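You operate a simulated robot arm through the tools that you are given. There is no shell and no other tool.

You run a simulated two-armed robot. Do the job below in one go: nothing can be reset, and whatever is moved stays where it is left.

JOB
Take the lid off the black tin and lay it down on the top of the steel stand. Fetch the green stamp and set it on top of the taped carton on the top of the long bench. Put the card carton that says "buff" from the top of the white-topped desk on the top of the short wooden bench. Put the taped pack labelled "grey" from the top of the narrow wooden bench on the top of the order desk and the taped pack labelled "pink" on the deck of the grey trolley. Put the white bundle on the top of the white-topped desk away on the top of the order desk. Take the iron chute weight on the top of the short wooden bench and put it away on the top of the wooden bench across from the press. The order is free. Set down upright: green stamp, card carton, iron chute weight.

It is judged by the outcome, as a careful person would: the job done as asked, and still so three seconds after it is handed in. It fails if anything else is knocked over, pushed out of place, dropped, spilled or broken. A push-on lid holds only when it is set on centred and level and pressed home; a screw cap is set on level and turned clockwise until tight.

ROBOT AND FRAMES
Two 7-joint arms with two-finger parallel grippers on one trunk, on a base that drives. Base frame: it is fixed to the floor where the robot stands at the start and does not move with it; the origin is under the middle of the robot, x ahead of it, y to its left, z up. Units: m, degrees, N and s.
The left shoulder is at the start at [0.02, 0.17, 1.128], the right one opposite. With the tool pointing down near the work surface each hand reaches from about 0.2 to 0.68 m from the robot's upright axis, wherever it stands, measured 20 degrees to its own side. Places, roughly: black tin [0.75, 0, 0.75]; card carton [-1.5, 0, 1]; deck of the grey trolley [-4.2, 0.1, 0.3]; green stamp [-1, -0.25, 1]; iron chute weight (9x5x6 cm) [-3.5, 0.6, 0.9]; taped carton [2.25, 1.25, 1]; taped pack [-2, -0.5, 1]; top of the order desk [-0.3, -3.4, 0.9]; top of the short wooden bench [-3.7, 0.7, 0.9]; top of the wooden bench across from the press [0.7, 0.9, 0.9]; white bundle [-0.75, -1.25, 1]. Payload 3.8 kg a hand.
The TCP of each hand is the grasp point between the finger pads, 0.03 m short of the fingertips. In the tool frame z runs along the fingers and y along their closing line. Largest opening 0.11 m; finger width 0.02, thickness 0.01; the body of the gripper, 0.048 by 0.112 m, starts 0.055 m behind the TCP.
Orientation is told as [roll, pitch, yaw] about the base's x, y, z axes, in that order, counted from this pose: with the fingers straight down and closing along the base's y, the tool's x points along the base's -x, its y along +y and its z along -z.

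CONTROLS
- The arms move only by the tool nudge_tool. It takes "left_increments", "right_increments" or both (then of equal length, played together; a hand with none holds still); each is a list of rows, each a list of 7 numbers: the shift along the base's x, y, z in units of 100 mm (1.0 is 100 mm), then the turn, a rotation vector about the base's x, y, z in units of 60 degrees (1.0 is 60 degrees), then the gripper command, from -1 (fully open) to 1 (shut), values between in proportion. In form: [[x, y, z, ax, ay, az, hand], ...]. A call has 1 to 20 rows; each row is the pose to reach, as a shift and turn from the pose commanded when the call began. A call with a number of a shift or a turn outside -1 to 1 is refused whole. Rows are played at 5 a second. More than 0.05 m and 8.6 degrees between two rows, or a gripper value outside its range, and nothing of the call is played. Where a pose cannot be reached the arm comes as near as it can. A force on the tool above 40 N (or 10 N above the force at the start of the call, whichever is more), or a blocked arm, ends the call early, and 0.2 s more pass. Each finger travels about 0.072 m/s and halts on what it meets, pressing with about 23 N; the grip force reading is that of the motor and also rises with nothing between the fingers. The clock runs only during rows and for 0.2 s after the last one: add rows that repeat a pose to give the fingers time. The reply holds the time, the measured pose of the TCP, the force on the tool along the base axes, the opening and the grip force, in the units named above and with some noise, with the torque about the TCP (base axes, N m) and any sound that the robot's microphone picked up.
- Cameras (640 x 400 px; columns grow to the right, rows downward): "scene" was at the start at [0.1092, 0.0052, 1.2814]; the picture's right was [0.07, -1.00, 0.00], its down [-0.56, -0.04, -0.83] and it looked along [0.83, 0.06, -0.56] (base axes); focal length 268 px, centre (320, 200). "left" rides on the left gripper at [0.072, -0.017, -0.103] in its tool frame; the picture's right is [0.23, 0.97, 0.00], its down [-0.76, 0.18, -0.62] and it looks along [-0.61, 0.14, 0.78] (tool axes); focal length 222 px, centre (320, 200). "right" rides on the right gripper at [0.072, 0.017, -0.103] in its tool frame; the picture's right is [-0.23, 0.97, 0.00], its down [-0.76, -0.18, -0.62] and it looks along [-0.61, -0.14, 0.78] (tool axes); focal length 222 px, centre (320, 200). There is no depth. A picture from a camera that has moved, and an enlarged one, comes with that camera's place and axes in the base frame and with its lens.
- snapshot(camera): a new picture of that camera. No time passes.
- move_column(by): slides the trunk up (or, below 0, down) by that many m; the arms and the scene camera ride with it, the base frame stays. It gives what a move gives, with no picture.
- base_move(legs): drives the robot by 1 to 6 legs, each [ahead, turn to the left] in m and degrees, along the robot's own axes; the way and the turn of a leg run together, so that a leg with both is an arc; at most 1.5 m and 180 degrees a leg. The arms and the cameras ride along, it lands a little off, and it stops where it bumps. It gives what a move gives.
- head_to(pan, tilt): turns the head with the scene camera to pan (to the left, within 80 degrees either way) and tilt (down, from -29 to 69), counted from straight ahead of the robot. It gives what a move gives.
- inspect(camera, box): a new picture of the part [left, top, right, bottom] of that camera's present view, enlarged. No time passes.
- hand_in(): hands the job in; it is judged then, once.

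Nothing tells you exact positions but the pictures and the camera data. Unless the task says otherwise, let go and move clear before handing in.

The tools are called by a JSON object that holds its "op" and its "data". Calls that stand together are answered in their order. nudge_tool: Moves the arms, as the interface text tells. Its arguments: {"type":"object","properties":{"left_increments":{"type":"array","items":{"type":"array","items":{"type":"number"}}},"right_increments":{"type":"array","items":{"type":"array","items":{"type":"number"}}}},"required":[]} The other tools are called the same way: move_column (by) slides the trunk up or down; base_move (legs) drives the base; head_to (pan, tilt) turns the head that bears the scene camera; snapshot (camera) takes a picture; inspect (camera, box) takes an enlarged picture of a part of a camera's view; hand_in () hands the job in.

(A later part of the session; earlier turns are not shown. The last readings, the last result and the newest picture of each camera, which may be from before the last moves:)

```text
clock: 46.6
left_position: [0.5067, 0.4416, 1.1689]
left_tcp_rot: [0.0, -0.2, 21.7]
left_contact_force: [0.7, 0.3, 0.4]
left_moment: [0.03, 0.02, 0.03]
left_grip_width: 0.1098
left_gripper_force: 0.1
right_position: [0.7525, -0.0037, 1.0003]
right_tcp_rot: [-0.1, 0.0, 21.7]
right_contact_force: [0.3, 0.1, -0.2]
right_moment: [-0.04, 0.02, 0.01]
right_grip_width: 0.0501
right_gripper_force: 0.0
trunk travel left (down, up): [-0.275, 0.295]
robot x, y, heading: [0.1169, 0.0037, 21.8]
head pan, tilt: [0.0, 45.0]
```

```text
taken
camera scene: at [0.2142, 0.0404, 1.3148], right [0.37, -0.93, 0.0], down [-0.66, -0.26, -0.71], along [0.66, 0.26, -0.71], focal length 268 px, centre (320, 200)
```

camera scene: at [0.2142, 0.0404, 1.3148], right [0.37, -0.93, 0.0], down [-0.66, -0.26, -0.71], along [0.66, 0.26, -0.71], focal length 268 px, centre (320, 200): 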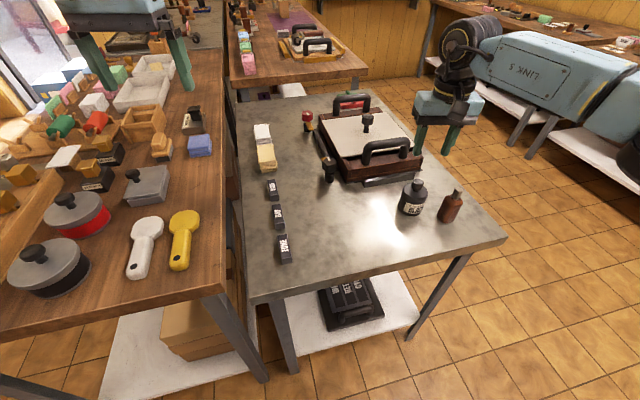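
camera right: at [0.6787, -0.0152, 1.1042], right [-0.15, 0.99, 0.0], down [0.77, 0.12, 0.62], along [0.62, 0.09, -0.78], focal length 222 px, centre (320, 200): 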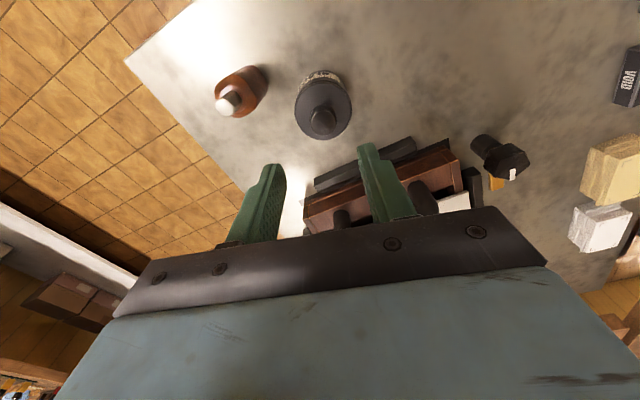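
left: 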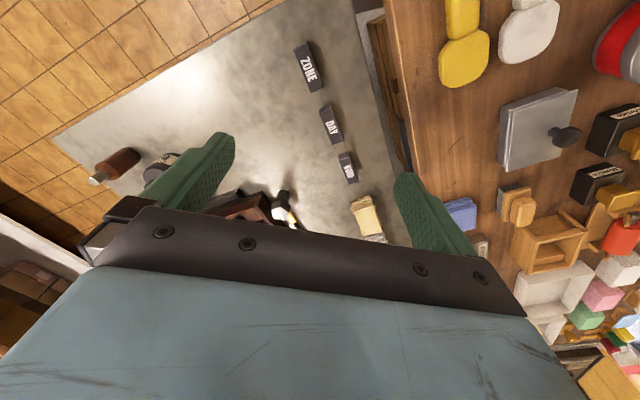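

The wrist camera agrees: knob at [0.752, -0.003]. I descend and close on the knob.

{"op": "nudge_tool", "data": {"right_increments": [[0, 0, -0.3, 0, 0, 0, 0.09], [0, 0.01, -0.6, 0, 0, 0, 0.09], [0, 0.01, -0.9, 0, 0, 0, 0.09], [0, 0.01, -0.9, 0, 0, 0, 0.09]]}}

{"op": "snapshot", "data": {"camera": "right"}}

{"op": "snapshot", "data": {"camera": "scene"}}

{"op": "inspect", "data": {"camera": "scene", "box": [340, 140, 500, 240]}}

```text
clock: 47.6
left_position: [0.5066, 0.4401, 1.1689]
left_tcp_rot: [0.0, -0.1, 21.6]
left_contact_force: [0.7, 0.6, 0.2]
left_moment: [0.0, 0.0, -0.01]
left_grip_width: 0.11
left_gripper_force: 0.0
right_position: [0.7523, -0.0025, 0.9092]
right_tcp_rot: [-0.1, -0.1, 21.6]
right_contact_force: [0.3, 0.5, 0.6]
right_moment: [-0.01, 0.0, -0.02]
right_grip_width: 0.0502
right_gripper_force: 0.1
trunk travel left (down, up): [-0.275, 0.295]
robot x, y, heading: [0.1223, -0.0001, 21.5]
head pan, tilt: [0.0, 45.0]
```

```text
taken
camera right: at [0.6787, -0.0142, 1.0136], right [-0.15, 0.99, 0.0], down [0.77, 0.12, 0.62], along [0.62, 0.09, -0.78], focal length 222 px, centre (320, 200)
```

right: 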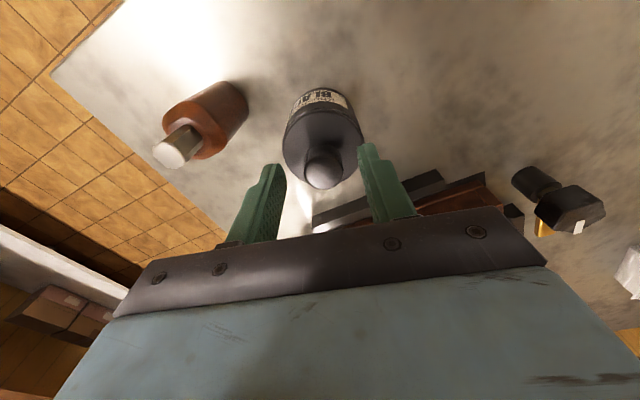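

```text
taken
camera scene: at [0.2143, 0.0399, 1.3148], right [0.37, -0.93, 0.0], down [-0.66, -0.26, -0.71], along [0.66, 0.26, -0.71], focal length 268 px, centre (320, 200)
```

scene: 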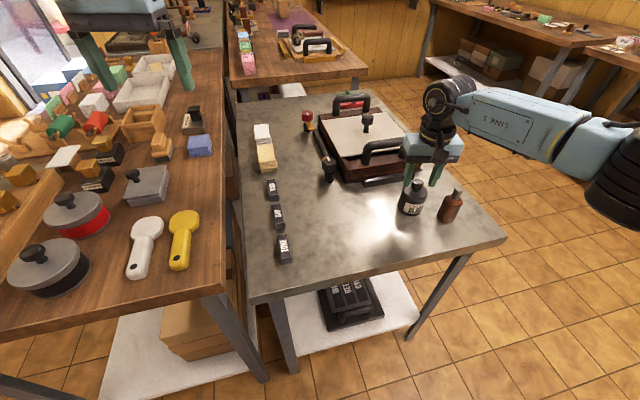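

```text
4.00 times, centred on (420, 190) of scene
camera zoom: at [0.2143, 0.0399, 1.3148], right [0.37, -0.93, 0.0], down [-0.66, -0.26, -0.71], along [0.66, 0.26, -0.71], focal length 1070 px, centre (-80, 240)
```

zoom: 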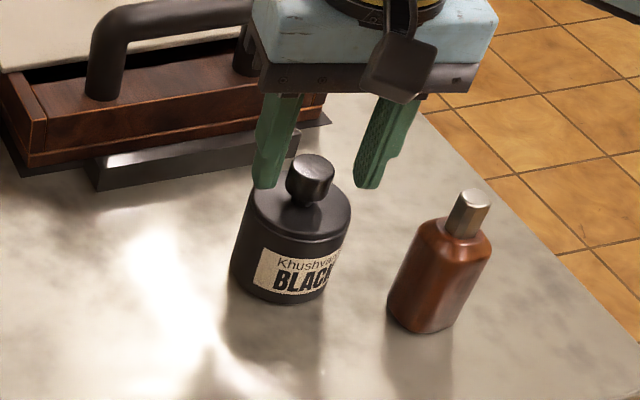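

Fingers straddle the knob. Descend a bit more and close.

{"op": "nudge_tool", "data": {"right_increments": [[0, 0, -0.08, 0, 0, 0, 0.09], [0, 0, -0.16, 0, 0, 0, 0.09], [0, 0, -0.16, 0, 0, 0, 0.6], [0, 0, -0.16, 0, 0, 0, 1], [0, 0, -0.16, 0, 0, 0, 1], [0, 0, -0.16, 0, 0, 0, 1]]}}

{"op": "inspect", "data": {"camera": "scene", "box": [340, 140, 500, 240]}}

```text
clock: 49.0
left_position: [0.5071, 0.4408, 1.1692]
left_tcp_rot: [-0.1, -0.2, 21.6]
left_contact_force: [0.1, -0.6, -0.4]
left_moment: [0.0, 0.03, -0.02]
left_grip_width: 0.1099
left_gripper_force: 0.1
right_position: [0.7514, -0.0014, 0.8943]
right_tcp_rot: [0.1, -0.1, 21.7]
right_contact_force: [-1.8, 4.4, 9.3]
right_moment: [0.15, 0.03, -0.02]
right_grip_width: 0.0248
right_gripper_force: 23.4
trunk travel left (down, up): [-0.275, 0.295]
robot x, y, heading: [0.1187, 0.0072, 21.7]
head pan, tilt: [0.0, 45.0]
```

```text
4.00 times, centred on (420, 190) of scene
camera zoom: at [0.2136, 0.0405, 1.3149], right [0.37, -0.93, 0.0], down [-0.66, -0.26, -0.71], along [0.66, 0.26, -0.71], focal length 1070 px, centre (-80, 240)
```

zoom: 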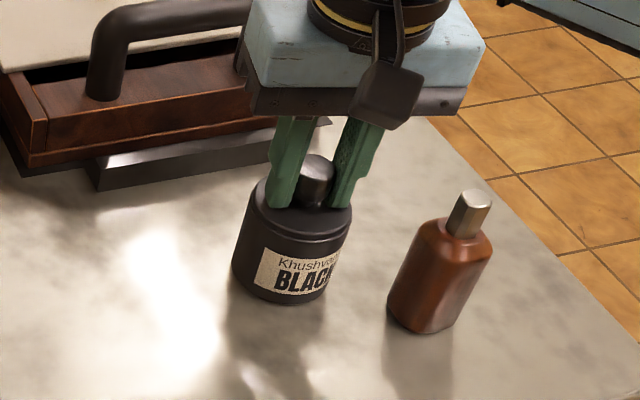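

Gripped the knob (25 mm). Pull up slowly and check whether only the lid comes.

{"op": "nudge_tool", "data": {"right_increments": [[0, 0, 0.03, 0, 0, 0, 1], [0, 0, 0.07, 0, 0, 0, 1], [0, 0, 0.12, 0, 0, 0, 1], [0, 0, 0.12, 0, 0, 0, 1]]}}

{"op": "inspect", "data": {"camera": "scene", "box": [340, 140, 500, 240]}}

```text
clock: 50.0
left_position: [0.507, 0.4415, 1.168]
left_tcp_rot: [0.0, -0.1, 21.6]
left_contact_force: [0.2, 0.4, 0.9]
left_moment: [-0.01, 0.01, -0.01]
left_grip_width: 0.1102
left_gripper_force: 0.0
right_position: [0.7525, -0.003, 0.9046]
right_tcp_rot: [0.0, 0.0, 21.7]
right_contact_force: [-0.1, -0.1, 0.2]
right_moment: [0.02, 0.02, -0.03]
right_grip_width: 0.0247
right_gripper_force: 22.9
trunk travel left (down, up): [-0.275, 0.295]
robot x, y, heading: [0.1185, 0.0042, 21.6]
head pan, tilt: [0.0, 45.0]
heard: snap
```

```text
4.00 times, centred on (420, 190) of scene
camera zoom: at [0.2145, 0.0399, 1.3148], right [0.37, -0.93, 0.0], down [-0.66, -0.26, -0.71], along [0.66, 0.26, -0.71], focal length 1070 px, centre (-80, 240)
```

zoom: 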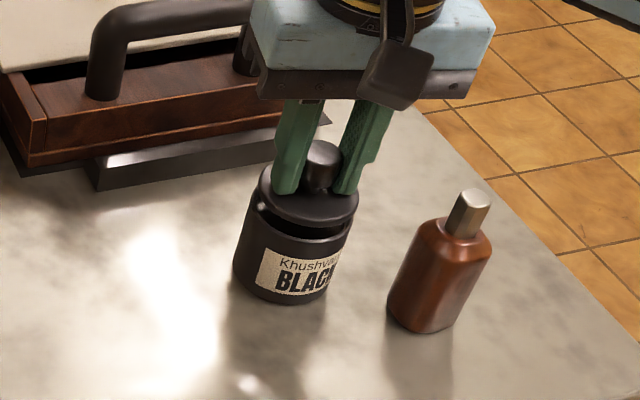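

The lid snapped off and the tin stayed put. I carry it to the clear steel area around [0.63, 0.09].

{"op": "nudge_tool", "data": {"right_increments": [[0, 0, 0.3, 0, 0, 0, 1], [0, 0, 0.6, 0, 0, 0, 1], [-0.25, 0.23, 0.6, 0, 0, 0, 1], [-0.5, 0.46, 0.6, 0, 0, 0, 1], [-0.75, 0.7, 0.6, 0, 0, 0, 1], [-1, 0.93, 0.6, 0, 0, 0, 1], [-1, 0.93, 0.6, 0, 0, 0, 1]]}}

{"op": "snapshot", "data": {"camera": "scene"}}

{"op": "inspect", "data": {"camera": "scene", "box": [260, 140, 480, 280]}}

```text
clock: 51.6
left_position: [0.5069, 0.4405, 1.1684]
left_tcp_rot: [0.1, -0.1, 21.7]
left_contact_force: [0.8, 0.9, -0.2]
left_moment: [0.0, 0.01, -0.01]
left_grip_width: 0.1102
left_gripper_force: 0.0
right_position: [0.6517, 0.0905, 0.965]
right_tcp_rot: [0.0, 0.1, 21.6]
right_contact_force: [-0.8, 1.1, -0.3]
right_moment: [0.02, -0.02, 0.03]
right_grip_width: 0.0248
right_gripper_force: 22.6
trunk travel left (down, up): [-0.275, 0.295]
robot x, y, heading: [0.1186, 0.0022, 21.6]
head pan, tilt: [0.0, 45.0]
```

```text
taken
camera scene: at [0.2147, 0.0396, 1.3148], right [0.37, -0.93, 0.0], down [-0.66, -0.26, -0.71], along [0.66, 0.26, -0.71], focal length 268 px, centre (320, 200)
```

scene: 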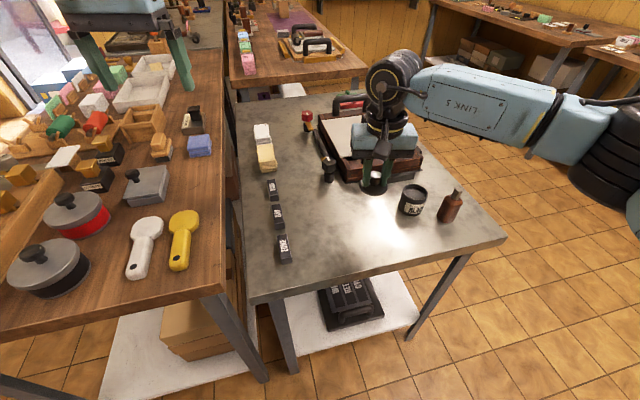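

```text
2.86 times, centred on (370, 210) of scene
camera zoom: at [0.2147, 0.0396, 1.3148], right [0.37, -0.93, 0.0], down [-0.66, -0.26, -0.71], along [0.66, 0.26, -0.71], focal length 765 px, centre (177, 171)
```

zoom: 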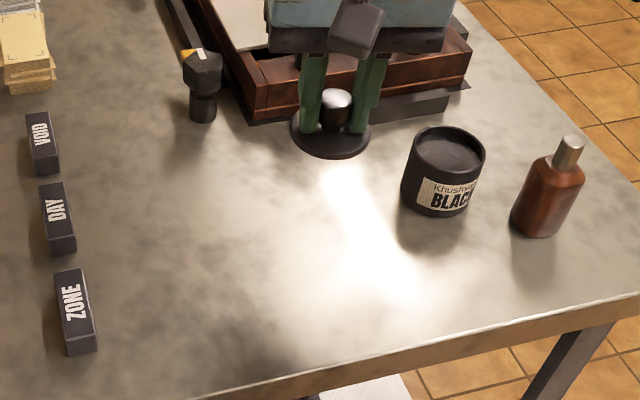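

Lid is well held. Lower it gently at about [0.62, 0.085].

{"op": "nudge_tool", "data": {"right_increments": [[-0.15, -0.03, -0.25, 0, 0, 0, 1], [-0.3, -0.05, -0.5, 0, 0, 0, 1], [-0.3, -0.05, -0.8, 0, 0, 0, 1], [-0.3, -0.05, -0.9, 0, 0, 0, 1], [-0.3, -0.05, -0.98, 0, 0, 0, 1], [-0.3, -0.05, -0.98, 0, 0, 0, 1]]}}

{"op": "inspect", "data": {"camera": "scene", "box": [260, 140, 480, 280]}}

```text
clock: 53.0
left_position: [0.5067, 0.4399, 1.1689]
left_tcp_rot: [0.1, 0.0, 21.7]
left_contact_force: [0.6, 0.1, 0.2]
left_moment: [0.03, 0.02, -0.02]
left_grip_width: 0.1097
left_gripper_force: 0.1
right_position: [0.6218, 0.0852, 0.8666]
right_tcp_rot: [0.0, 0.0, 21.6]
right_contact_force: [0.7, 0.3, 0.3]
right_moment: [0.02, 0.01, 0.0]
right_grip_width: 0.0247
right_gripper_force: 23.2
trunk travel left (down, up): [-0.275, 0.295]
robot x, y, heading: [0.1181, 0.0035, 21.4]
head pan, tilt: [0.0, 45.0]
```

```text
2.86 times, centred on (370, 210) of scene
camera zoom: at [0.2144, 0.0399, 1.3148], right [0.37, -0.93, 0.0], down [-0.66, -0.26, -0.71], along [0.66, 0.26, -0.71], focal length 765 px, centre (177, 171)
```

zoom: 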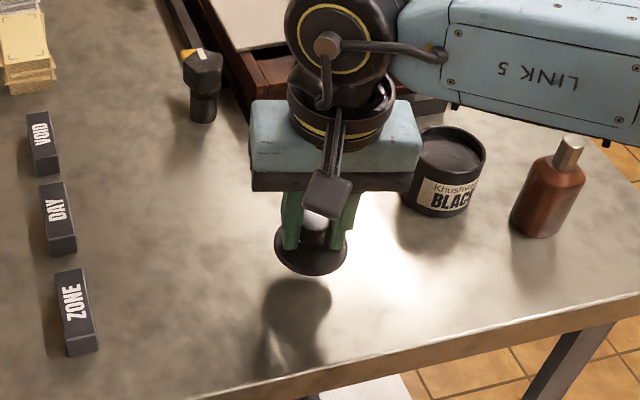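

Still a gap; lower in small steps until contact is felt.

{"op": "nudge_tool", "data": {"right_increments": [[0, 0, -0.04, 0, 0, 0, 1], [0, 0, -0.08, 0, 0, 0, 1], [0, 0, -0.11, 0, 0, 0, 1], [0, 0, -0.14, 0, 0, 0, 1], [0, 0, -0.14, 0, 0, 0, 1]]}}

```text
clock: 54.2
left_position: [0.507, 0.4406, 1.1686]
left_tcp_rot: [0.0, -0.1, 21.6]
left_contact_force: [-0.7, 0.0, -0.7]
left_moment: [0.0, 0.01, -0.02]
left_grip_width: 0.1098
left_gripper_force: 0.0
right_position: [0.622, 0.0839, 0.8528]
right_tcp_rot: [0.0, -0.1, 21.5]
right_contact_force: [-0.7, -0.5, -1.4]
right_moment: [0.02, 0.01, 0.01]
right_grip_width: 0.0247
right_gripper_force: 23.0
trunk travel left (down, up): [-0.275, 0.295]
robot x, y, heading: [0.1204, 0.0026, 21.9]
head pan, tilt: [0.0, 45.0]
```

{"op": "nudge_tool", "data": {"right_increments": [[0, 0, -0.03, 0, 0, 0, 1], [0, 0, -0.06, 0, 0, 0, 1], [0, 0, -0.06, 0, 0, 0, 1]]}}

{"op": "inspect", "data": {"camera": "scene", "box": [310, 190, 410, 260]}}

```text
clock: 55.0
left_position: [0.5077, 0.4394, 1.1676]
left_tcp_rot: [0.0, 0.0, 21.6]
left_contact_force: [-1.0, 0.6, 0.5]
left_moment: [0.02, -0.02, 0.01]
left_grip_width: 0.1099
left_gripper_force: 0.0
right_position: [0.6223, 0.0859, 0.8472]
right_tcp_rot: [0.0, 0.0, 21.6]
right_contact_force: [0.6, 0.5, -1.6]
right_moment: [0.01, -0.06, 0.03]
right_grip_width: 0.0248
right_gripper_force: 22.4
trunk travel left (down, up): [-0.275, 0.295]
robot x, y, heading: [0.1186, 0.0058, 21.4]
head pan, tilt: [0.0, 45.0]
```

```text
5.71 times, centred on (360, 225) of scene
camera zoom: at [0.2145, 0.0399, 1.3148], right [0.37, -0.93, 0.0], down [-0.66, -0.26, -0.71], along [0.66, 0.26, -0.71], focal length 1529 px, centre (91, 57)
```

zoom: 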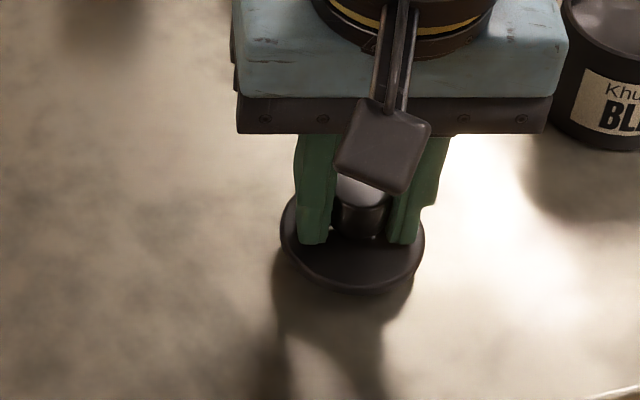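

{"op": "nudge_tool", "data": {"right_increments": [[0, 0, -0.03, 0, 0, 0, 1], [0, 0, -0.06, 0, 0, 0, 1], [0, 0, -0.06, 0, 0, 0, 1]]}}

{"op": "inspect", "data": {"camera": "scene", "box": [310, 190, 410, 260]}}

```text
clock: 55.8
left_position: [0.508, 0.4409, 1.1682]
left_tcp_rot: [0.0, -0.2, 21.6]
left_contact_force: [0.1, -0.2, 0.1]
left_moment: [-0.01, 0.01, -0.02]
left_grip_width: 0.1099
left_gripper_force: 0.0
right_position: [0.6213, 0.0864, 0.8405]
right_tcp_rot: [0.0, -0.1, 21.6]
right_contact_force: [-0.1, 0.4, -0.8]
right_moment: [0.0, 0.04, 0.02]
right_grip_width: 0.0247
right_gripper_force: 22.8
trunk travel left (down, up): [-0.275, 0.295]
robot x, y, heading: [0.1221, -0.0002, 21.6]
head pan, tilt: [0.0, 45.0]
```

```text
5.71 times, centred on (360, 225) of scene
camera zoom: at [0.2145, 0.0399, 1.3148], right [0.37, -0.93, 0.0], down [-0.66, -0.26, -0.71], along [0.66, 0.26, -0.71], focal length 1529 px, centre (91, 57)
```

zoom: 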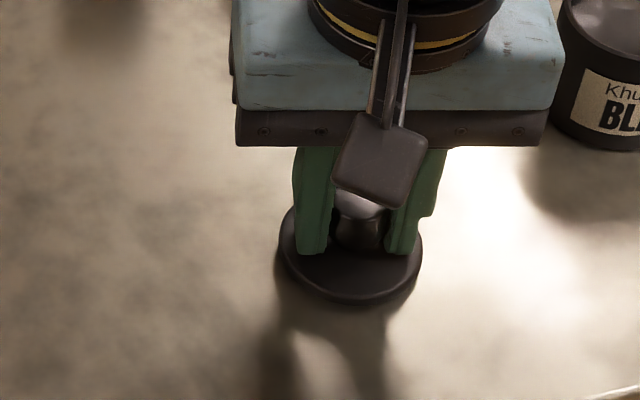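

{"op": "nudge_tool", "data": {"right_increments": [[0, 0, -0.02, 0, 0, 0, 1], [0, 0, -0.04, 0, 0, 0, 1], [0, 0, -0.06, 0, 0, 0, 1], [0, 0, -0.06, 0, 0, 0, 1]]}}

{"op": "inspect", "data": {"camera": "scene", "box": [310, 190, 410, 260]}}

```text
clock: 56.8
left_position: [0.5056, 0.4403, 1.1692]
left_tcp_rot: [0.0, 0.0, 21.6]
left_contact_force: [-0.5, 0.2, -1.6]
left_moment: [-0.01, 0.02, -0.01]
left_grip_width: 0.1101
left_gripper_force: 0.0
right_position: [0.6217, 0.0856, 0.8355]
right_tcp_rot: [0.1, -0.2, 21.7]
right_contact_force: [-0.9, -1.6, 9.6]
right_moment: [0.0, 0.02, 0.0]
right_grip_width: 0.0244
right_gripper_force: 23.2
trunk travel left (down, up): [-0.275, 0.295]
robot x, y, heading: [0.118, 0.006, 21.6]
head pan, tilt: [0.0, 45.0]
```

```text
5.71 times, centred on (360, 225) of scene
camera zoom: at [0.2138, 0.0397, 1.3149], right [0.37, -0.93, 0.0], down [-0.66, -0.26, -0.71], along [0.66, 0.26, -0.71], focal length 1529 px, centre (91, 57)
```

zoom: 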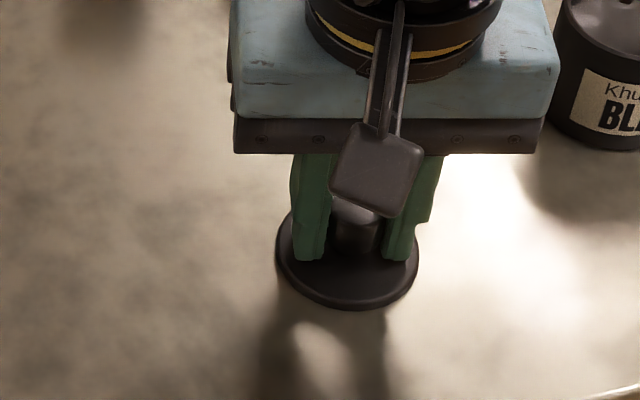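

Contact felt; release and rise.

{"op": "nudge_tool", "data": {"right_increments": [[0, 0, 0.02, 0, 0, 0, 0.5], [0, 0, 0.02, 0, 0, 0, 0.1], [0, 0, 0.02, 0, 0, 0, 0.1], [0, 0, 0.3, 0, 0, 0, 0.1], [0, 0, 0.7, 0, 0, 0, 0.1], [0, 0, 1, 0, 0, 0, 0.1]]}}

{"op": "inspect", "data": {"camera": "scene", "box": [260, 140, 480, 280]}}

```text
clock: 58.2
left_position: [0.5069, 0.4397, 1.1692]
left_tcp_rot: [-0.1, -0.1, 21.5]
left_contact_force: [0.4, 0.1, 0.0]
left_moment: [0.0, -0.01, 0.01]
left_grip_width: 0.11
left_gripper_force: 0.0
right_position: [0.6212, 0.0854, 0.9358]
right_tcp_rot: [0.0, 0.0, 21.7]
right_contact_force: [-0.1, 0.2, 0.2]
right_moment: [-0.06, 0.0, -0.03]
right_grip_width: 0.0495
right_gripper_force: 0.0
trunk travel left (down, up): [-0.275, 0.295]
robot x, y, heading: [0.1198, 0.0061, 21.7]
head pan, tilt: [0.0, 45.0]
```

```text
2.86 times, centred on (370, 210) of scene
camera zoom: at [0.2143, 0.0398, 1.3148], right [0.37, -0.93, 0.0], down [-0.66, -0.26, -0.71], along [0.66, 0.26, -0.71], focal length 765 px, centre (177, 171)
```

zoom: 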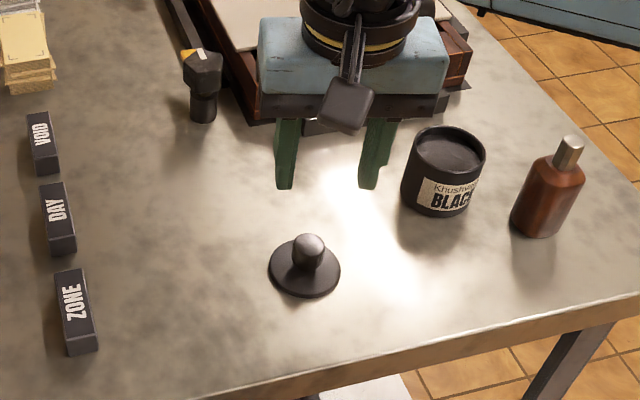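

The lid rests flat on the steel top. I raise and tuck the right hand, then turn toward the white desk for a high survey.

{"op": "nudge_tool", "data": {"right_increments": [[0, 0, 0.4, 0, 0, 0, -1], [0, 0, 0.8, 0, 0, 0, -1], [0, -0.2, 1, 0, 0, 0, -1], [0, -0.5, 1, 0, 0, 0, -1], [0, -0.85, 1, 0, 0, 0, -1]]}}

{"op": "base_move", "data": {"legs": [[-0.12, 0], [0, -83], [0, -83]]}}

{"op": "move_column", "data": {"by": 0.29}}

{"op": "head_to", "data": {"pan": 0, "tilt": 30}}

{"op": "snapshot", "data": {"camera": "scene"}}

{"op": "inspect", "data": {"camera": "scene", "box": [200, 80, 440, 230]}}

```text
clock: 59.4
left_position: [0.5072, 0.4385, 1.1699]
left_tcp_rot: [0.2, 0.0, 21.5]
left_contact_force: [1.9, -0.8, 0.9]
left_moment: [0.05, -0.01, 0.02]
left_grip_width: 0.11
left_gripper_force: 0.2
right_position: [0.6207, -0.0, 1.0358]
right_tcp_rot: [0.2, -0.1, 21.7]
right_contact_force: [0.3, -1.1, -0.5]
right_moment: [-0.01, 0.0, -0.02]
right_grip_width: 0.1101
right_gripper_force: 0.0
trunk travel left (down, up): [-0.275, 0.295]
robot x, y, heading: [0.1179, 0.0045, 21.7]
head pan, tilt: [0.0, 45.0]
```

```text
clock: 67.8
left_position: [-0.2688, -0.5541, 1.1696]
left_tcp_rot: [-0.1, -0.2, -145.4]
left_contact_force: [-0.1, -0.7, -0.1]
left_moment: [-0.03, -0.03, -0.06]
left_grip_width: 0.1097
left_gripper_force: 0.1
right_position: [-0.4818, -0.1518, 1.0354]
right_tcp_rot: [0.0, -0.1, -145.2]
right_contact_force: [0.1, -0.7, 0.9]
right_moment: [-0.01, 0.01, 0.02]
right_grip_width: 0.11
right_gripper_force: 0.2
trunk travel left (down, up): [-0.275, 0.295]
robot x, y, heading: [0.0085, -0.0409, -145.4]
head pan, tilt: [0.0, 45.0]
```

```text
clock: 70.7
left_position: [-0.2696, -0.5538, 1.4586]
left_tcp_rot: [0.0, -0.1, -145.4]
left_contact_force: [0.7, -0.3, -0.6]
left_moment: [-0.01, -0.01, 0.01]
left_grip_width: 0.1101
left_gripper_force: 0.0
right_position: [-0.4807, -0.1515, 1.3256]
right_tcp_rot: [0.0, -0.1, -145.4]
right_contact_force: [-0.3, -0.3, 0.9]
right_moment: [-0.02, 0.0, -0.02]
right_grip_width: 0.1101
right_gripper_force: 0.0
trunk travel left (down, up): [-0.565, 0.005]
robot x, y, heading: [0.0113, -0.0436, -145.3]
head pan, tilt: [0.0, 45.0]
```

```text
clock: 71.5
left_position: [-0.2682, -0.554, 1.4597]
left_tcp_rot: [0.1, -0.2, -145.3]
left_contact_force: [-0.5, 0.0, -0.1]
left_moment: [0.05, -0.03, 0.0]
left_grip_width: 0.1099
left_gripper_force: 0.0
right_position: [-0.4798, -0.1517, 1.3252]
right_tcp_rot: [0.0, -0.1, -145.4]
right_contact_force: [0.4, 0.6, 0.8]
right_moment: [-0.03, -0.03, 0.03]
right_grip_width: 0.1099
right_gripper_force: 0.1
trunk travel left (down, up): [-0.565, 0.005]
robot x, y, heading: [0.0106, -0.044, -145.2]
head pan, tilt: [0.0, 30.0]
```

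```text
taken
camera scene: at [-0.0831, -0.105, 1.6273], right [-0.57, 0.82, 0.0], down [0.41, 0.28, -0.87], along [-0.71, -0.49, -0.5], focal length 268 px, centre (320, 200)
```

scene: 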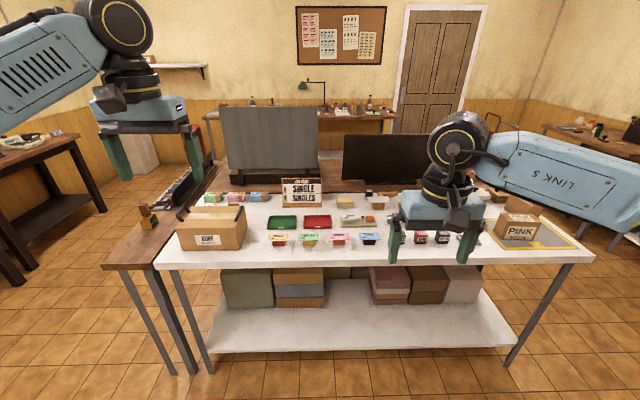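

```text
2.67 times, centred on (320, 155) of scene
camera zoom: at [-0.0831, -0.105, 1.6273], right [-0.57, 0.82, 0.0], down [0.41, 0.28, -0.87], along [-0.71, -0.49, -0.5], focal length 714 px, centre (320, 320)
```

zoom: 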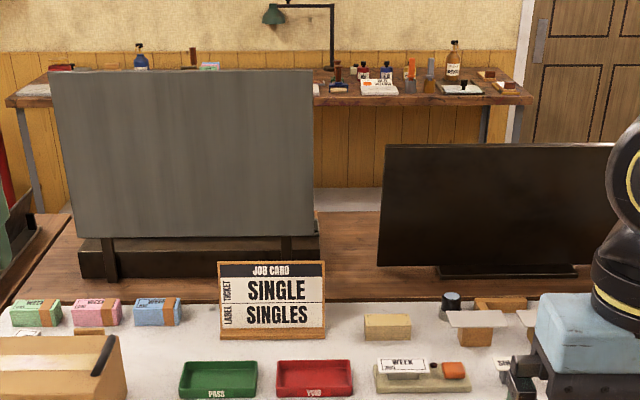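

I face the white desk squarely now. I zoom in to identify the green stamp, cartons, and the bundle.

{"op": "inspect", "data": {"camera": "scene", "box": [160, 180, 320, 280]}}

{"op": "inspect", "data": {"camera": "scene", "box": [260, 180, 420, 280]}}

{"op": "inspect", "data": {"camera": "scene", "box": [440, 180, 600, 280]}}

{"op": "head_to", "data": {"pan": -40, "tilt": 25}}

{"op": "snapshot", "data": {"camera": "scene"}}

{"op": "head_to", "data": {"pan": 40, "tilt": 25}}

{"op": "snapshot", "data": {"camera": "scene"}}

```text
4.00 times, centred on (240, 230) of scene
camera zoom: at [-0.0831, -0.105, 1.6273], right [-0.57, 0.82, 0.0], down [0.41, 0.28, -0.87], along [-0.71, -0.49, -0.5], focal length 1070 px, centre (640, 80)
```

zoom: 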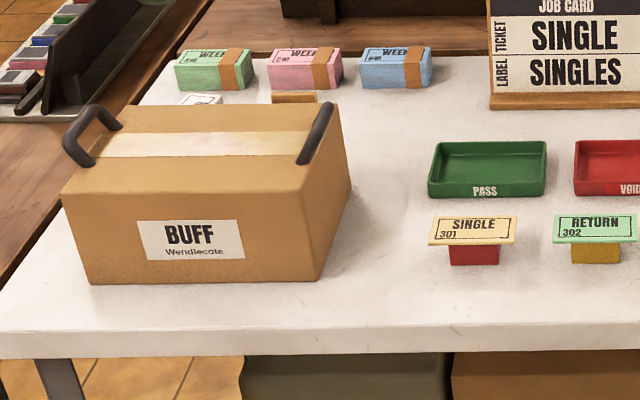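

```text
4.00 times, centred on (340, 230) of scene
camera zoom: at [-0.0831, -0.105, 1.6273], right [-0.57, 0.82, 0.0], down [0.41, 0.28, -0.87], along [-0.71, -0.49, -0.5], focal length 1070 px, centre (240, 80)
```

zoom: 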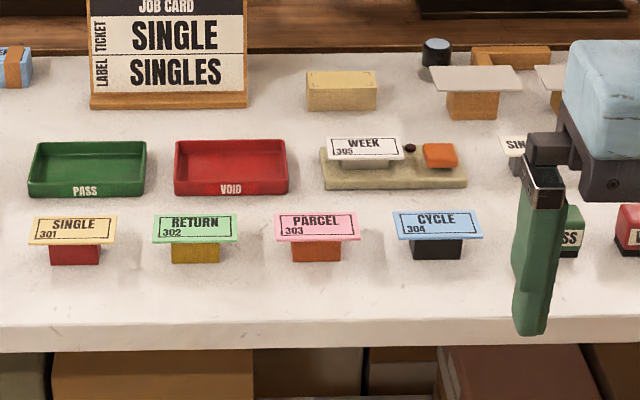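

```text
4.00 times, centred on (520, 230) of scene
camera zoom: at [-0.0831, -0.105, 1.6273], right [-0.57, 0.82, 0.0], down [0.41, 0.28, -0.87], along [-0.71, -0.49, -0.5], focal length 1070 px, centre (-480, 80)
```

zoom: 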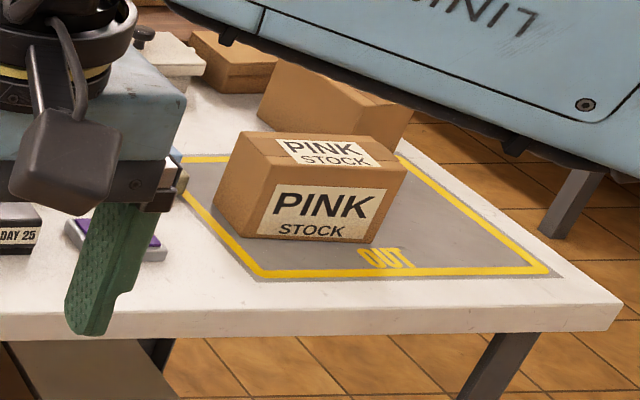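

```text
clock: 72.6
left_position: [-0.2695, -0.554, 1.4585]
left_tcp_rot: [0.0, -0.1, -145.4]
left_contact_force: [-0.4, -0.6, 0.6]
left_moment: [0.04, 0.01, 0.01]
left_grip_width: 0.1102
left_gripper_force: 0.1
right_position: [-0.4801, -0.1514, 1.3253]
right_tcp_rot: [-0.1, 0.0, -145.4]
right_contact_force: [0.5, -0.6, 0.6]
right_moment: [-0.04, -0.01, 0.01]
right_grip_width: 0.11
right_gripper_force: 0.0
trunk travel left (down, up): [-0.565, 0.005]
robot x, y, heading: [0.0092, -0.0432, -145.5]
head pan, tilt: [-40.0, 25.0]
```

```text
taken
camera scene: at [-0.1005, -0.0451, 1.6353], right [0.09, 1.0, 0.0], down [0.42, -0.04, -0.91], along [-0.9, 0.08, -0.42], focal length 268 px, centre (320, 200)
```

scene: 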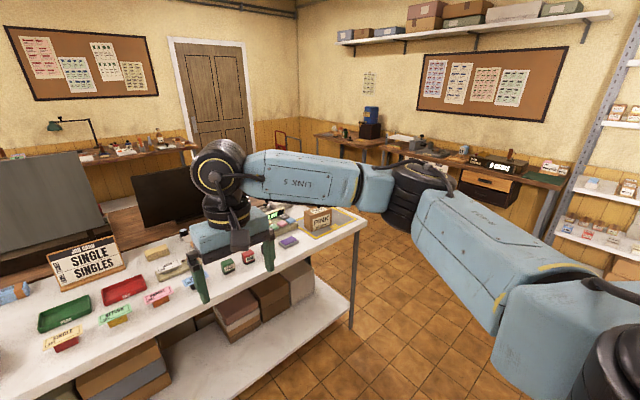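

```text
clock: 74.1
left_position: [-0.2696, -0.5536, 1.4578]
left_tcp_rot: [0.0, -0.1, -145.3]
left_contact_force: [0.5, 0.1, 0.2]
left_moment: [-0.01, 0.04, 0.0]
left_grip_width: 0.11
left_gripper_force: 0.1
right_position: [-0.4815, -0.1517, 1.3253]
right_tcp_rot: [0.0, 0.0, -145.2]
right_contact_force: [0.6, -0.4, -0.1]
right_moment: [0.01, 0.0, -0.05]
right_grip_width: 0.1101
right_gripper_force: 0.2
trunk travel left (down, up): [-0.565, 0.005]
robot x, y, heading: [0.0075, -0.0402, -145.5]
head pan, tilt: [40.0, 25.0]
```

```text
taken
camera scene: at [-0.0331, -0.1424, 1.6353], right [-0.96, 0.26, 0.0], down [0.11, 0.41, -0.91], along [-0.24, -0.87, -0.42], focal length 268 px, centre (320, 200)
```

scene: 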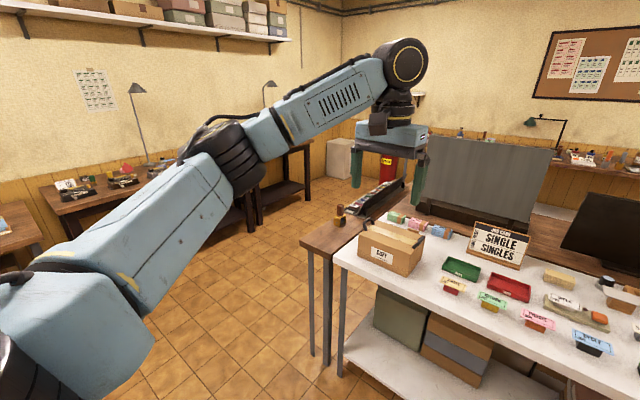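

The green stamp is the PASS block (~[-1.01,-0.33]); the white bundle sits behind the big BUFF box (~[-0.72,-1.22]). I'll look straight down to learn how far my base sticks out, and at the left part from where I stand.

{"op": "head_to", "data": {"pan": 0, "tilt": 69}}

{"op": "snapshot", "data": {"camera": "scene"}}

{"op": "head_to", "data": {"pan": 80, "tilt": 69}}

{"op": "snapshot", "data": {"camera": "scene"}}

```text
clock: 75.2
left_position: [-0.2694, -0.5536, 1.4586]
left_tcp_rot: [0.0, -0.2, -145.4]
left_contact_force: [-0.9, -1.1, -0.1]
left_moment: [-0.06, 0.0, 0.01]
left_grip_width: 0.11
left_gripper_force: 0.1
right_position: [-0.4812, -0.1518, 1.3238]
right_tcp_rot: [0.1, 0.0, -145.3]
right_contact_force: [-0.2, -0.8, -0.7]
right_moment: [-0.01, -0.03, -0.03]
right_grip_width: 0.1099
right_gripper_force: 0.1
trunk travel left (down, up): [-0.565, 0.005]
robot x, y, heading: [0.0094, -0.0365, -145.5]
head pan, tilt: [0.0, 68.8]
```

```text
taken
camera scene: at [-0.0546, -0.0855, 1.5759], right [-0.57, 0.82, 0.0], down [0.77, 0.53, -0.36], along [-0.3, -0.21, -0.93], focal length 268 px, centre (320, 200)
```

scene: 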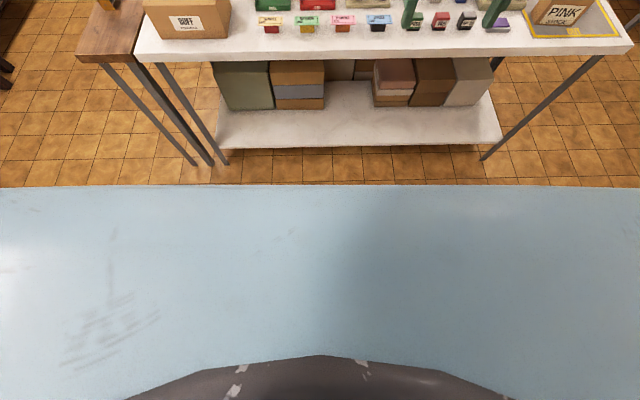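

```text
clock: 76.7
left_position: [-0.2692, -0.5523, 1.4586]
left_tcp_rot: [0.0, -0.1, -145.4]
left_contact_force: [0.5, -0.7, 0.1]
left_moment: [-0.03, 0.02, -0.03]
left_grip_width: 0.1099
left_gripper_force: 0.0
right_position: [-0.4819, -0.1518, 1.3261]
right_tcp_rot: [0.0, 0.0, -145.3]
right_contact_force: [0.7, 0.2, 0.2]
right_moment: [-0.02, -0.02, -0.01]
right_grip_width: 0.1101
right_gripper_force: 0.1
trunk travel left (down, up): [-0.565, 0.005]
robot x, y, heading: [0.0084, -0.0379, -145.2]
head pan, tilt: [80.0, 68.8]
```

```text
taken
camera scene: at [0.0146, -0.1044, 1.5759], right [-0.91, -0.42, 0.0], down [-0.39, 0.85, -0.36], along [0.15, -0.33, -0.93], focal length 268 px, centre (320, 200)
```

scene: 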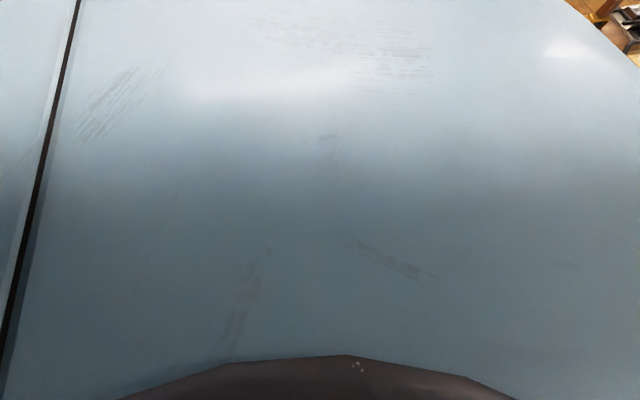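

My base is hidden, but geometry suggests: the taped packs sit behind the monitor near the desk's right end, reachable from that end. I drive to the open floor off the right end and look around.

{"op": "base_move", "data": {"legs": [[0, -72], [0.85, 0], [0.85, 0]]}}

{"op": "head_to", "data": {"pan": 0, "tilt": 20}}

{"op": "snapshot", "data": {"camera": "scene"}}

{"op": "head_to", "data": {"pan": 60, "tilt": 25}}

{"op": "snapshot", "data": {"camera": "scene"}}

```text
clock: 88.5
left_position: [-1.911, 1.113, 1.4582]
left_tcp_rot: [0.0, 0.0, 142.2]
left_contact_force: [-0.1, 0.2, 0.6]
left_moment: [-0.02, 0.0, -0.03]
left_grip_width: 0.1101
left_gripper_force: 0.0
right_position: [-1.5924, 1.4373, 1.3251]
right_tcp_rot: [0.0, 0.0, 142.3]
right_contact_force: [0.1, 0.2, 0.1]
right_moment: [-0.02, 0.02, -0.02]
right_grip_width: 0.1099
right_gripper_force: 0.1
trunk travel left (down, up): [-0.565, 0.005]
robot x, y, heading: [-1.3411, 1.0009, 142.0]
head pan, tilt: [80.0, 68.8]
```

```text
clock: 90.0
left_position: [-1.9121, 1.1128, 1.4588]
left_tcp_rot: [0.1, 0.0, 142.3]
left_contact_force: [0.5, -0.7, 0.6]
left_moment: [0.0, -0.01, 0.01]
left_grip_width: 0.11
left_gripper_force: 0.1
right_position: [-1.5928, 1.436, 1.3249]
right_tcp_rot: [0.0, 0.0, 142.3]
right_contact_force: [-0.2, -0.2, -0.7]
right_moment: [-0.05, -0.01, -0.01]
right_grip_width: 0.1098
right_gripper_force: 0.1
trunk travel left (down, up): [-0.565, 0.005]
robot x, y, heading: [-1.3402, 1.0039, 142.2]
head pan, tilt: [0.0, 20.0]
```

```text
taken
camera scene: at [-1.4291, 1.0718, 1.6434], right [0.61, 0.79, 0.0], down [0.27, -0.21, -0.94], along [-0.74, 0.58, -0.34], focal length 268 px, centre (320, 200)
```

scene: 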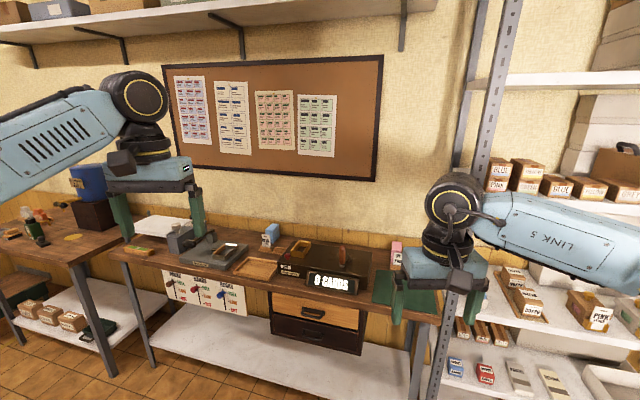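

```text
clock: 91.3
left_position: [-1.9121, 1.1125, 1.4586]
left_tcp_rot: [0.0, 0.0, 142.3]
left_contact_force: [0.4, -0.6, -0.7]
left_moment: [0.06, 0.02, 0.03]
left_grip_width: 0.1101
left_gripper_force: 0.0
right_position: [-1.593, 1.4354, 1.325]
right_tcp_rot: [0.0, 0.0, 142.2]
right_contact_force: [-0.3, -0.1, 0.0]
right_moment: [-0.02, -0.01, 0.0]
right_grip_width: 0.1099
right_gripper_force: 0.0
trunk travel left (down, up): [-0.565, 0.005]
robot x, y, heading: [-1.3391, 1.0034, 142.5]
head pan, tilt: [60.0, 25.0]
```

```text
taken
camera scene: at [-1.4408, 0.9801, 1.6354], right [-0.38, 0.93, 0.0], down [0.39, 0.16, -0.91], along [-0.84, -0.34, -0.42], focal length 268 px, centre (320, 200)
```

scene: 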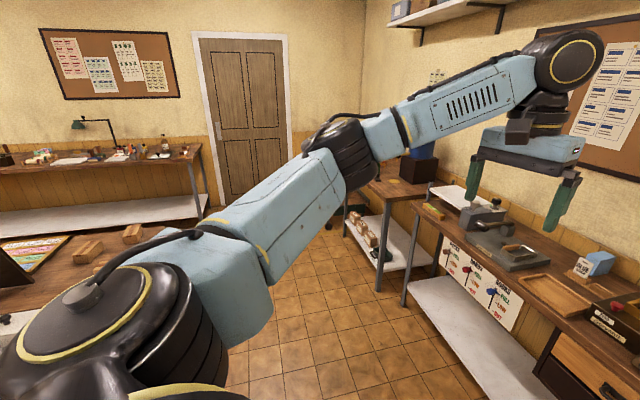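

The short wooden bench with the blue hopper is at the wall. I turn left to face the desk's right end.

{"op": "base_move", "data": {"legs": [[0, 90], [0, 74]]}}

{"op": "head_to", "data": {"pan": 0, "tilt": 35}}

{"op": "snapshot", "data": {"camera": "scene"}}

{"op": "inspect", "data": {"camera": "scene", "box": [200, 110, 440, 260]}}

```text
clock: 98.8
left_position: [-0.8137, 0.7462, 1.4595]
left_tcp_rot: [0.1, 0.0, -52.9]
left_contact_force: [0.7, 0.5, -0.5]
left_moment: [0.01, 0.01, 0.01]
left_grip_width: 0.1099
left_gripper_force: 0.0
right_position: [-1.2074, 0.5181, 1.3254]
right_tcp_rot: [-0.1, 0.0, -52.8]
right_contact_force: [0.5, 0.2, 0.6]
right_moment: [-0.02, -0.01, 0.03]
right_grip_width: 0.1101
right_gripper_force: 0.1
trunk travel left (down, up): [-0.565, 0.005]
robot x, y, heading: [-1.3421, 1.0064, -52.8]
head pan, tilt: [60.0, 25.0]
```

```text
clock: 100.1
left_position: [-0.8142, 0.7469, 1.4582]
left_tcp_rot: [-0.1, 0.0, -52.9]
left_contact_force: [0.4, 0.4, -0.1]
left_moment: [0.0, 0.03, 0.0]
left_grip_width: 0.11
left_gripper_force: 0.0
right_position: [-1.2071, 0.5187, 1.3247]
right_tcp_rot: [-0.1, 0.0, -52.8]
right_contact_force: [-0.4, 0.2, 0.2]
right_moment: [0.0, -0.02, -0.01]
right_grip_width: 0.1101
right_gripper_force: 0.1
trunk travel left (down, up): [-0.565, 0.005]
robot x, y, heading: [-1.3366, 1.0017, -53.0]
head pan, tilt: [0.0, 35.0]
```

```text
taken
camera scene: at [-1.2731, 0.915, 1.6196], right [-0.8, -0.6, 0.0], down [-0.35, 0.46, -0.82], along [0.49, -0.65, -0.57], focal length 268 px, centre (320, 200)
```

scene: 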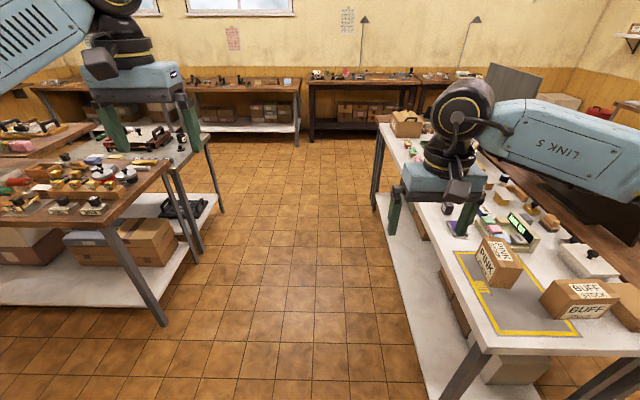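

```text
2.67 times, centred on (320, 185) of scene
camera zoom: at [-1.2731, 0.915, 1.6196], right [-0.8, -0.6, 0.0], down [-0.35, 0.46, -0.82], along [0.49, -0.65, -0.57], focal length 714 px, centre (320, 240)
```

zoom: 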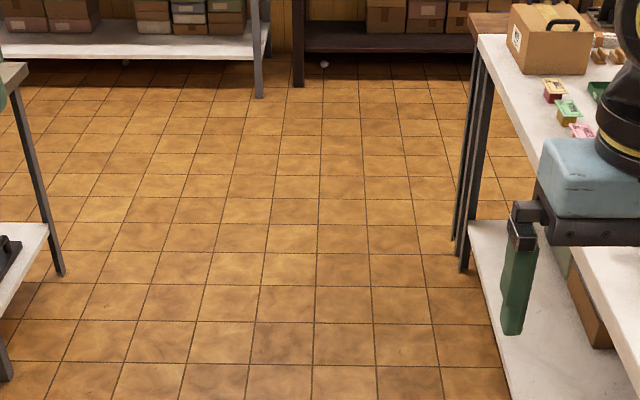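

BUFF STOCK carton confirmed on the white desk's right end. I look to the right toward the wooden desk behind.

{"op": "head_to", "data": {"pan": -60, "tilt": 40}}

{"op": "snapshot", "data": {"camera": "scene"}}

{"op": "head_to", "data": {"pan": -35, "tilt": 40}}

{"op": "snapshot", "data": {"camera": "scene"}}

```text
clock: 101.4
left_position: [-0.8143, 0.747, 1.4594]
left_tcp_rot: [0.1, -0.2, -52.8]
left_contact_force: [-0.3, -0.9, -0.7]
left_moment: [0.01, -0.01, 0.03]
left_grip_width: 0.1102
left_gripper_force: 0.1
right_position: [-1.2075, 0.5189, 1.3252]
right_tcp_rot: [0.0, 0.0, -52.8]
right_contact_force: [-0.6, 0.1, -0.2]
right_moment: [0.0, 0.02, 0.02]
right_grip_width: 0.1101
right_gripper_force: 0.1
trunk travel left (down, up): [-0.565, 0.005]
robot x, y, heading: [-1.3413, 1.0013, -53.0]
head pan, tilt: [-60.0, 40.0]
```

```text
taken
camera scene: at [-1.3593, 0.9069, 1.612], right [-0.92, 0.39, 0.0], down [0.25, 0.59, -0.77], along [-0.3, -0.71, -0.64], focal length 268 px, centre (320, 200)
```

scene: 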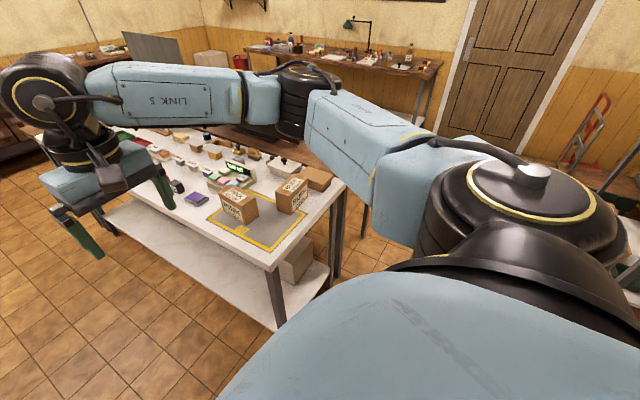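

```text
clock: 102.3
left_position: [-0.8126, 0.7463, 1.4584]
left_tcp_rot: [-0.1, -0.1, -52.9]
left_contact_force: [0.0, 0.1, -0.8]
left_moment: [0.01, 0.01, 0.02]
left_grip_width: 0.11
left_gripper_force: 0.0
right_position: [-1.2071, 0.5181, 1.3256]
right_tcp_rot: [-0.1, 0.1, -52.9]
right_contact_force: [0.9, -0.9, 0.2]
right_moment: [0.01, -0.02, 0.03]
right_grip_width: 0.1102
right_gripper_force: 0.1
trunk travel left (down, up): [-0.565, 0.005]
robot x, y, heading: [-1.3356, 0.9989, -52.8]
head pan, tilt: [-35.0, 40.0]
```

```text
taken
camera scene: at [-1.3233, 0.9002, 1.612], right [-1.0, -0.04, 0.0], down [-0.02, 0.64, -0.77], along [0.03, -0.77, -0.64], focal length 268 px, centre (320, 200)
```

scene: 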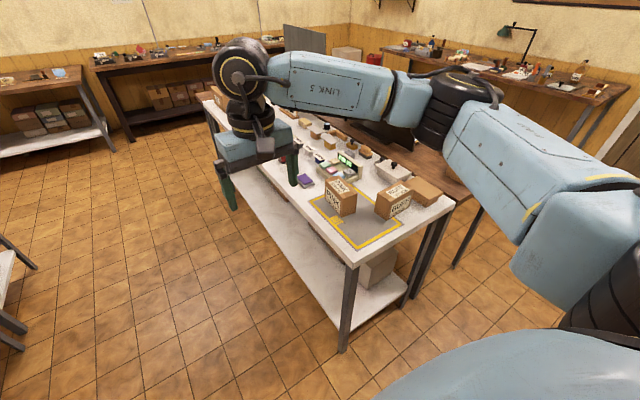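

I drive along the desk end to stand off the right end of the wooden desk, then face it.

{"op": "base_move", "data": {"legs": [[0, -89], [1.1, 0], [0, 89]]}}

{"op": "head_to", "data": {"pan": 0, "tilt": 40}}

{"op": "snapshot", "data": {"camera": "scene"}}

{"op": "head_to", "data": {"pan": -30, "tilt": 40}}

{"op": "snapshot", "data": {"camera": "scene"}}

```text
clock: 115.5
left_position: [-1.6805, 0.0503, 1.4596]
left_tcp_rot: [0.0, -0.1, -53.3]
left_contact_force: [0.0, 0.3, -0.2]
left_moment: [0.0, 0.0, 0.0]
left_grip_width: 0.1099
left_gripper_force: 0.0
right_position: [-2.075, -0.1751, 1.3241]
right_tcp_rot: [0.0, 0.0, -53.3]
right_contact_force: [0.0, -0.1, 0.1]
right_moment: [-0.01, 0.01, 0.0]
right_grip_width: 0.1101
right_gripper_force: 0.0
trunk travel left (down, up): [-0.565, 0.005]
robot x, y, heading: [-2.2026, 0.309, -53.1]
head pan, tilt: [-35.0, 40.0]
```

```text
clock: 116.5
left_position: [-1.6818, 0.0506, 1.4592]
left_tcp_rot: [0.0, -0.1, -53.4]
left_contact_force: [-0.1, -0.2, 0.7]
left_moment: [0.0, 0.02, -0.02]
left_grip_width: 0.1099
left_gripper_force: 0.0
right_position: [-2.0749, -0.1754, 1.3249]
right_tcp_rot: [0.0, 0.1, -53.3]
right_contact_force: [-1.8, -0.3, -0.1]
right_moment: [-0.01, 0.01, -0.02]
right_grip_width: 0.1099
right_gripper_force: 0.1
trunk travel left (down, up): [-0.565, 0.005]
robot x, y, heading: [-2.2032, 0.3108, -53.1]
head pan, tilt: [0.0, 40.0]
```

```text
taken
camera scene: at [-2.1409, 0.2242, 1.612], right [-0.8, -0.6, 0.0], down [-0.38, 0.52, -0.77], along [0.46, -0.61, -0.64], focal length 268 px, centre (320, 200)
```

scene: 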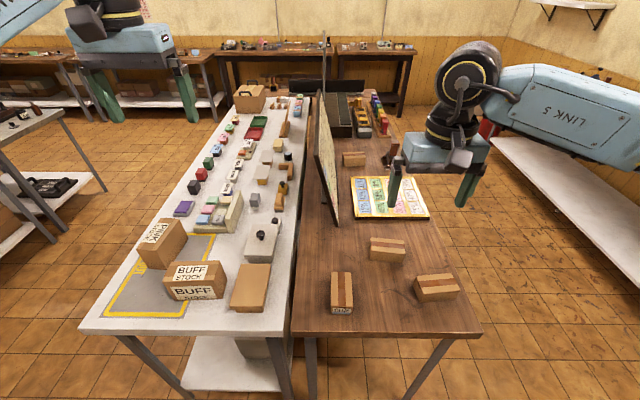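

```text
clock: 117.4
left_position: [-1.6802, 0.05, 1.4592]
left_tcp_rot: [0.2, -0.2, -53.3]
left_contact_force: [0.0, 0.5, 0.5]
left_moment: [0.01, -0.02, 0.01]
left_grip_width: 0.11
left_gripper_force: 0.1
right_position: [-2.076, -0.1768, 1.325]
right_tcp_rot: [-0.1, 0.1, -53.3]
right_contact_force: [0.3, 0.2, -0.6]
right_moment: [-0.03, 0.0, 0.02]
right_grip_width: 0.1099
right_gripper_force: 0.1
trunk travel left (down, up): [-0.565, 0.005]
robot x, y, heading: [-2.2022, 0.3123, -53.2]
head pan, tilt: [-30.0, 40.0]
```

```text
taken
camera scene: at [-2.1816, 0.208, 1.612], right [-0.99, -0.12, 0.0], down [-0.08, 0.64, -0.77], along [0.09, -0.76, -0.64], focal length 268 px, centre (320, 200)
```

scene: 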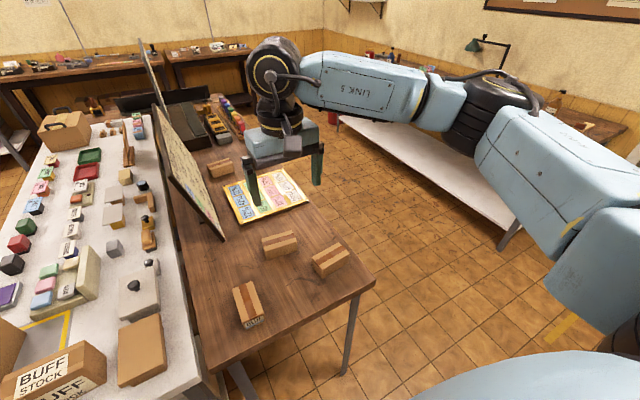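

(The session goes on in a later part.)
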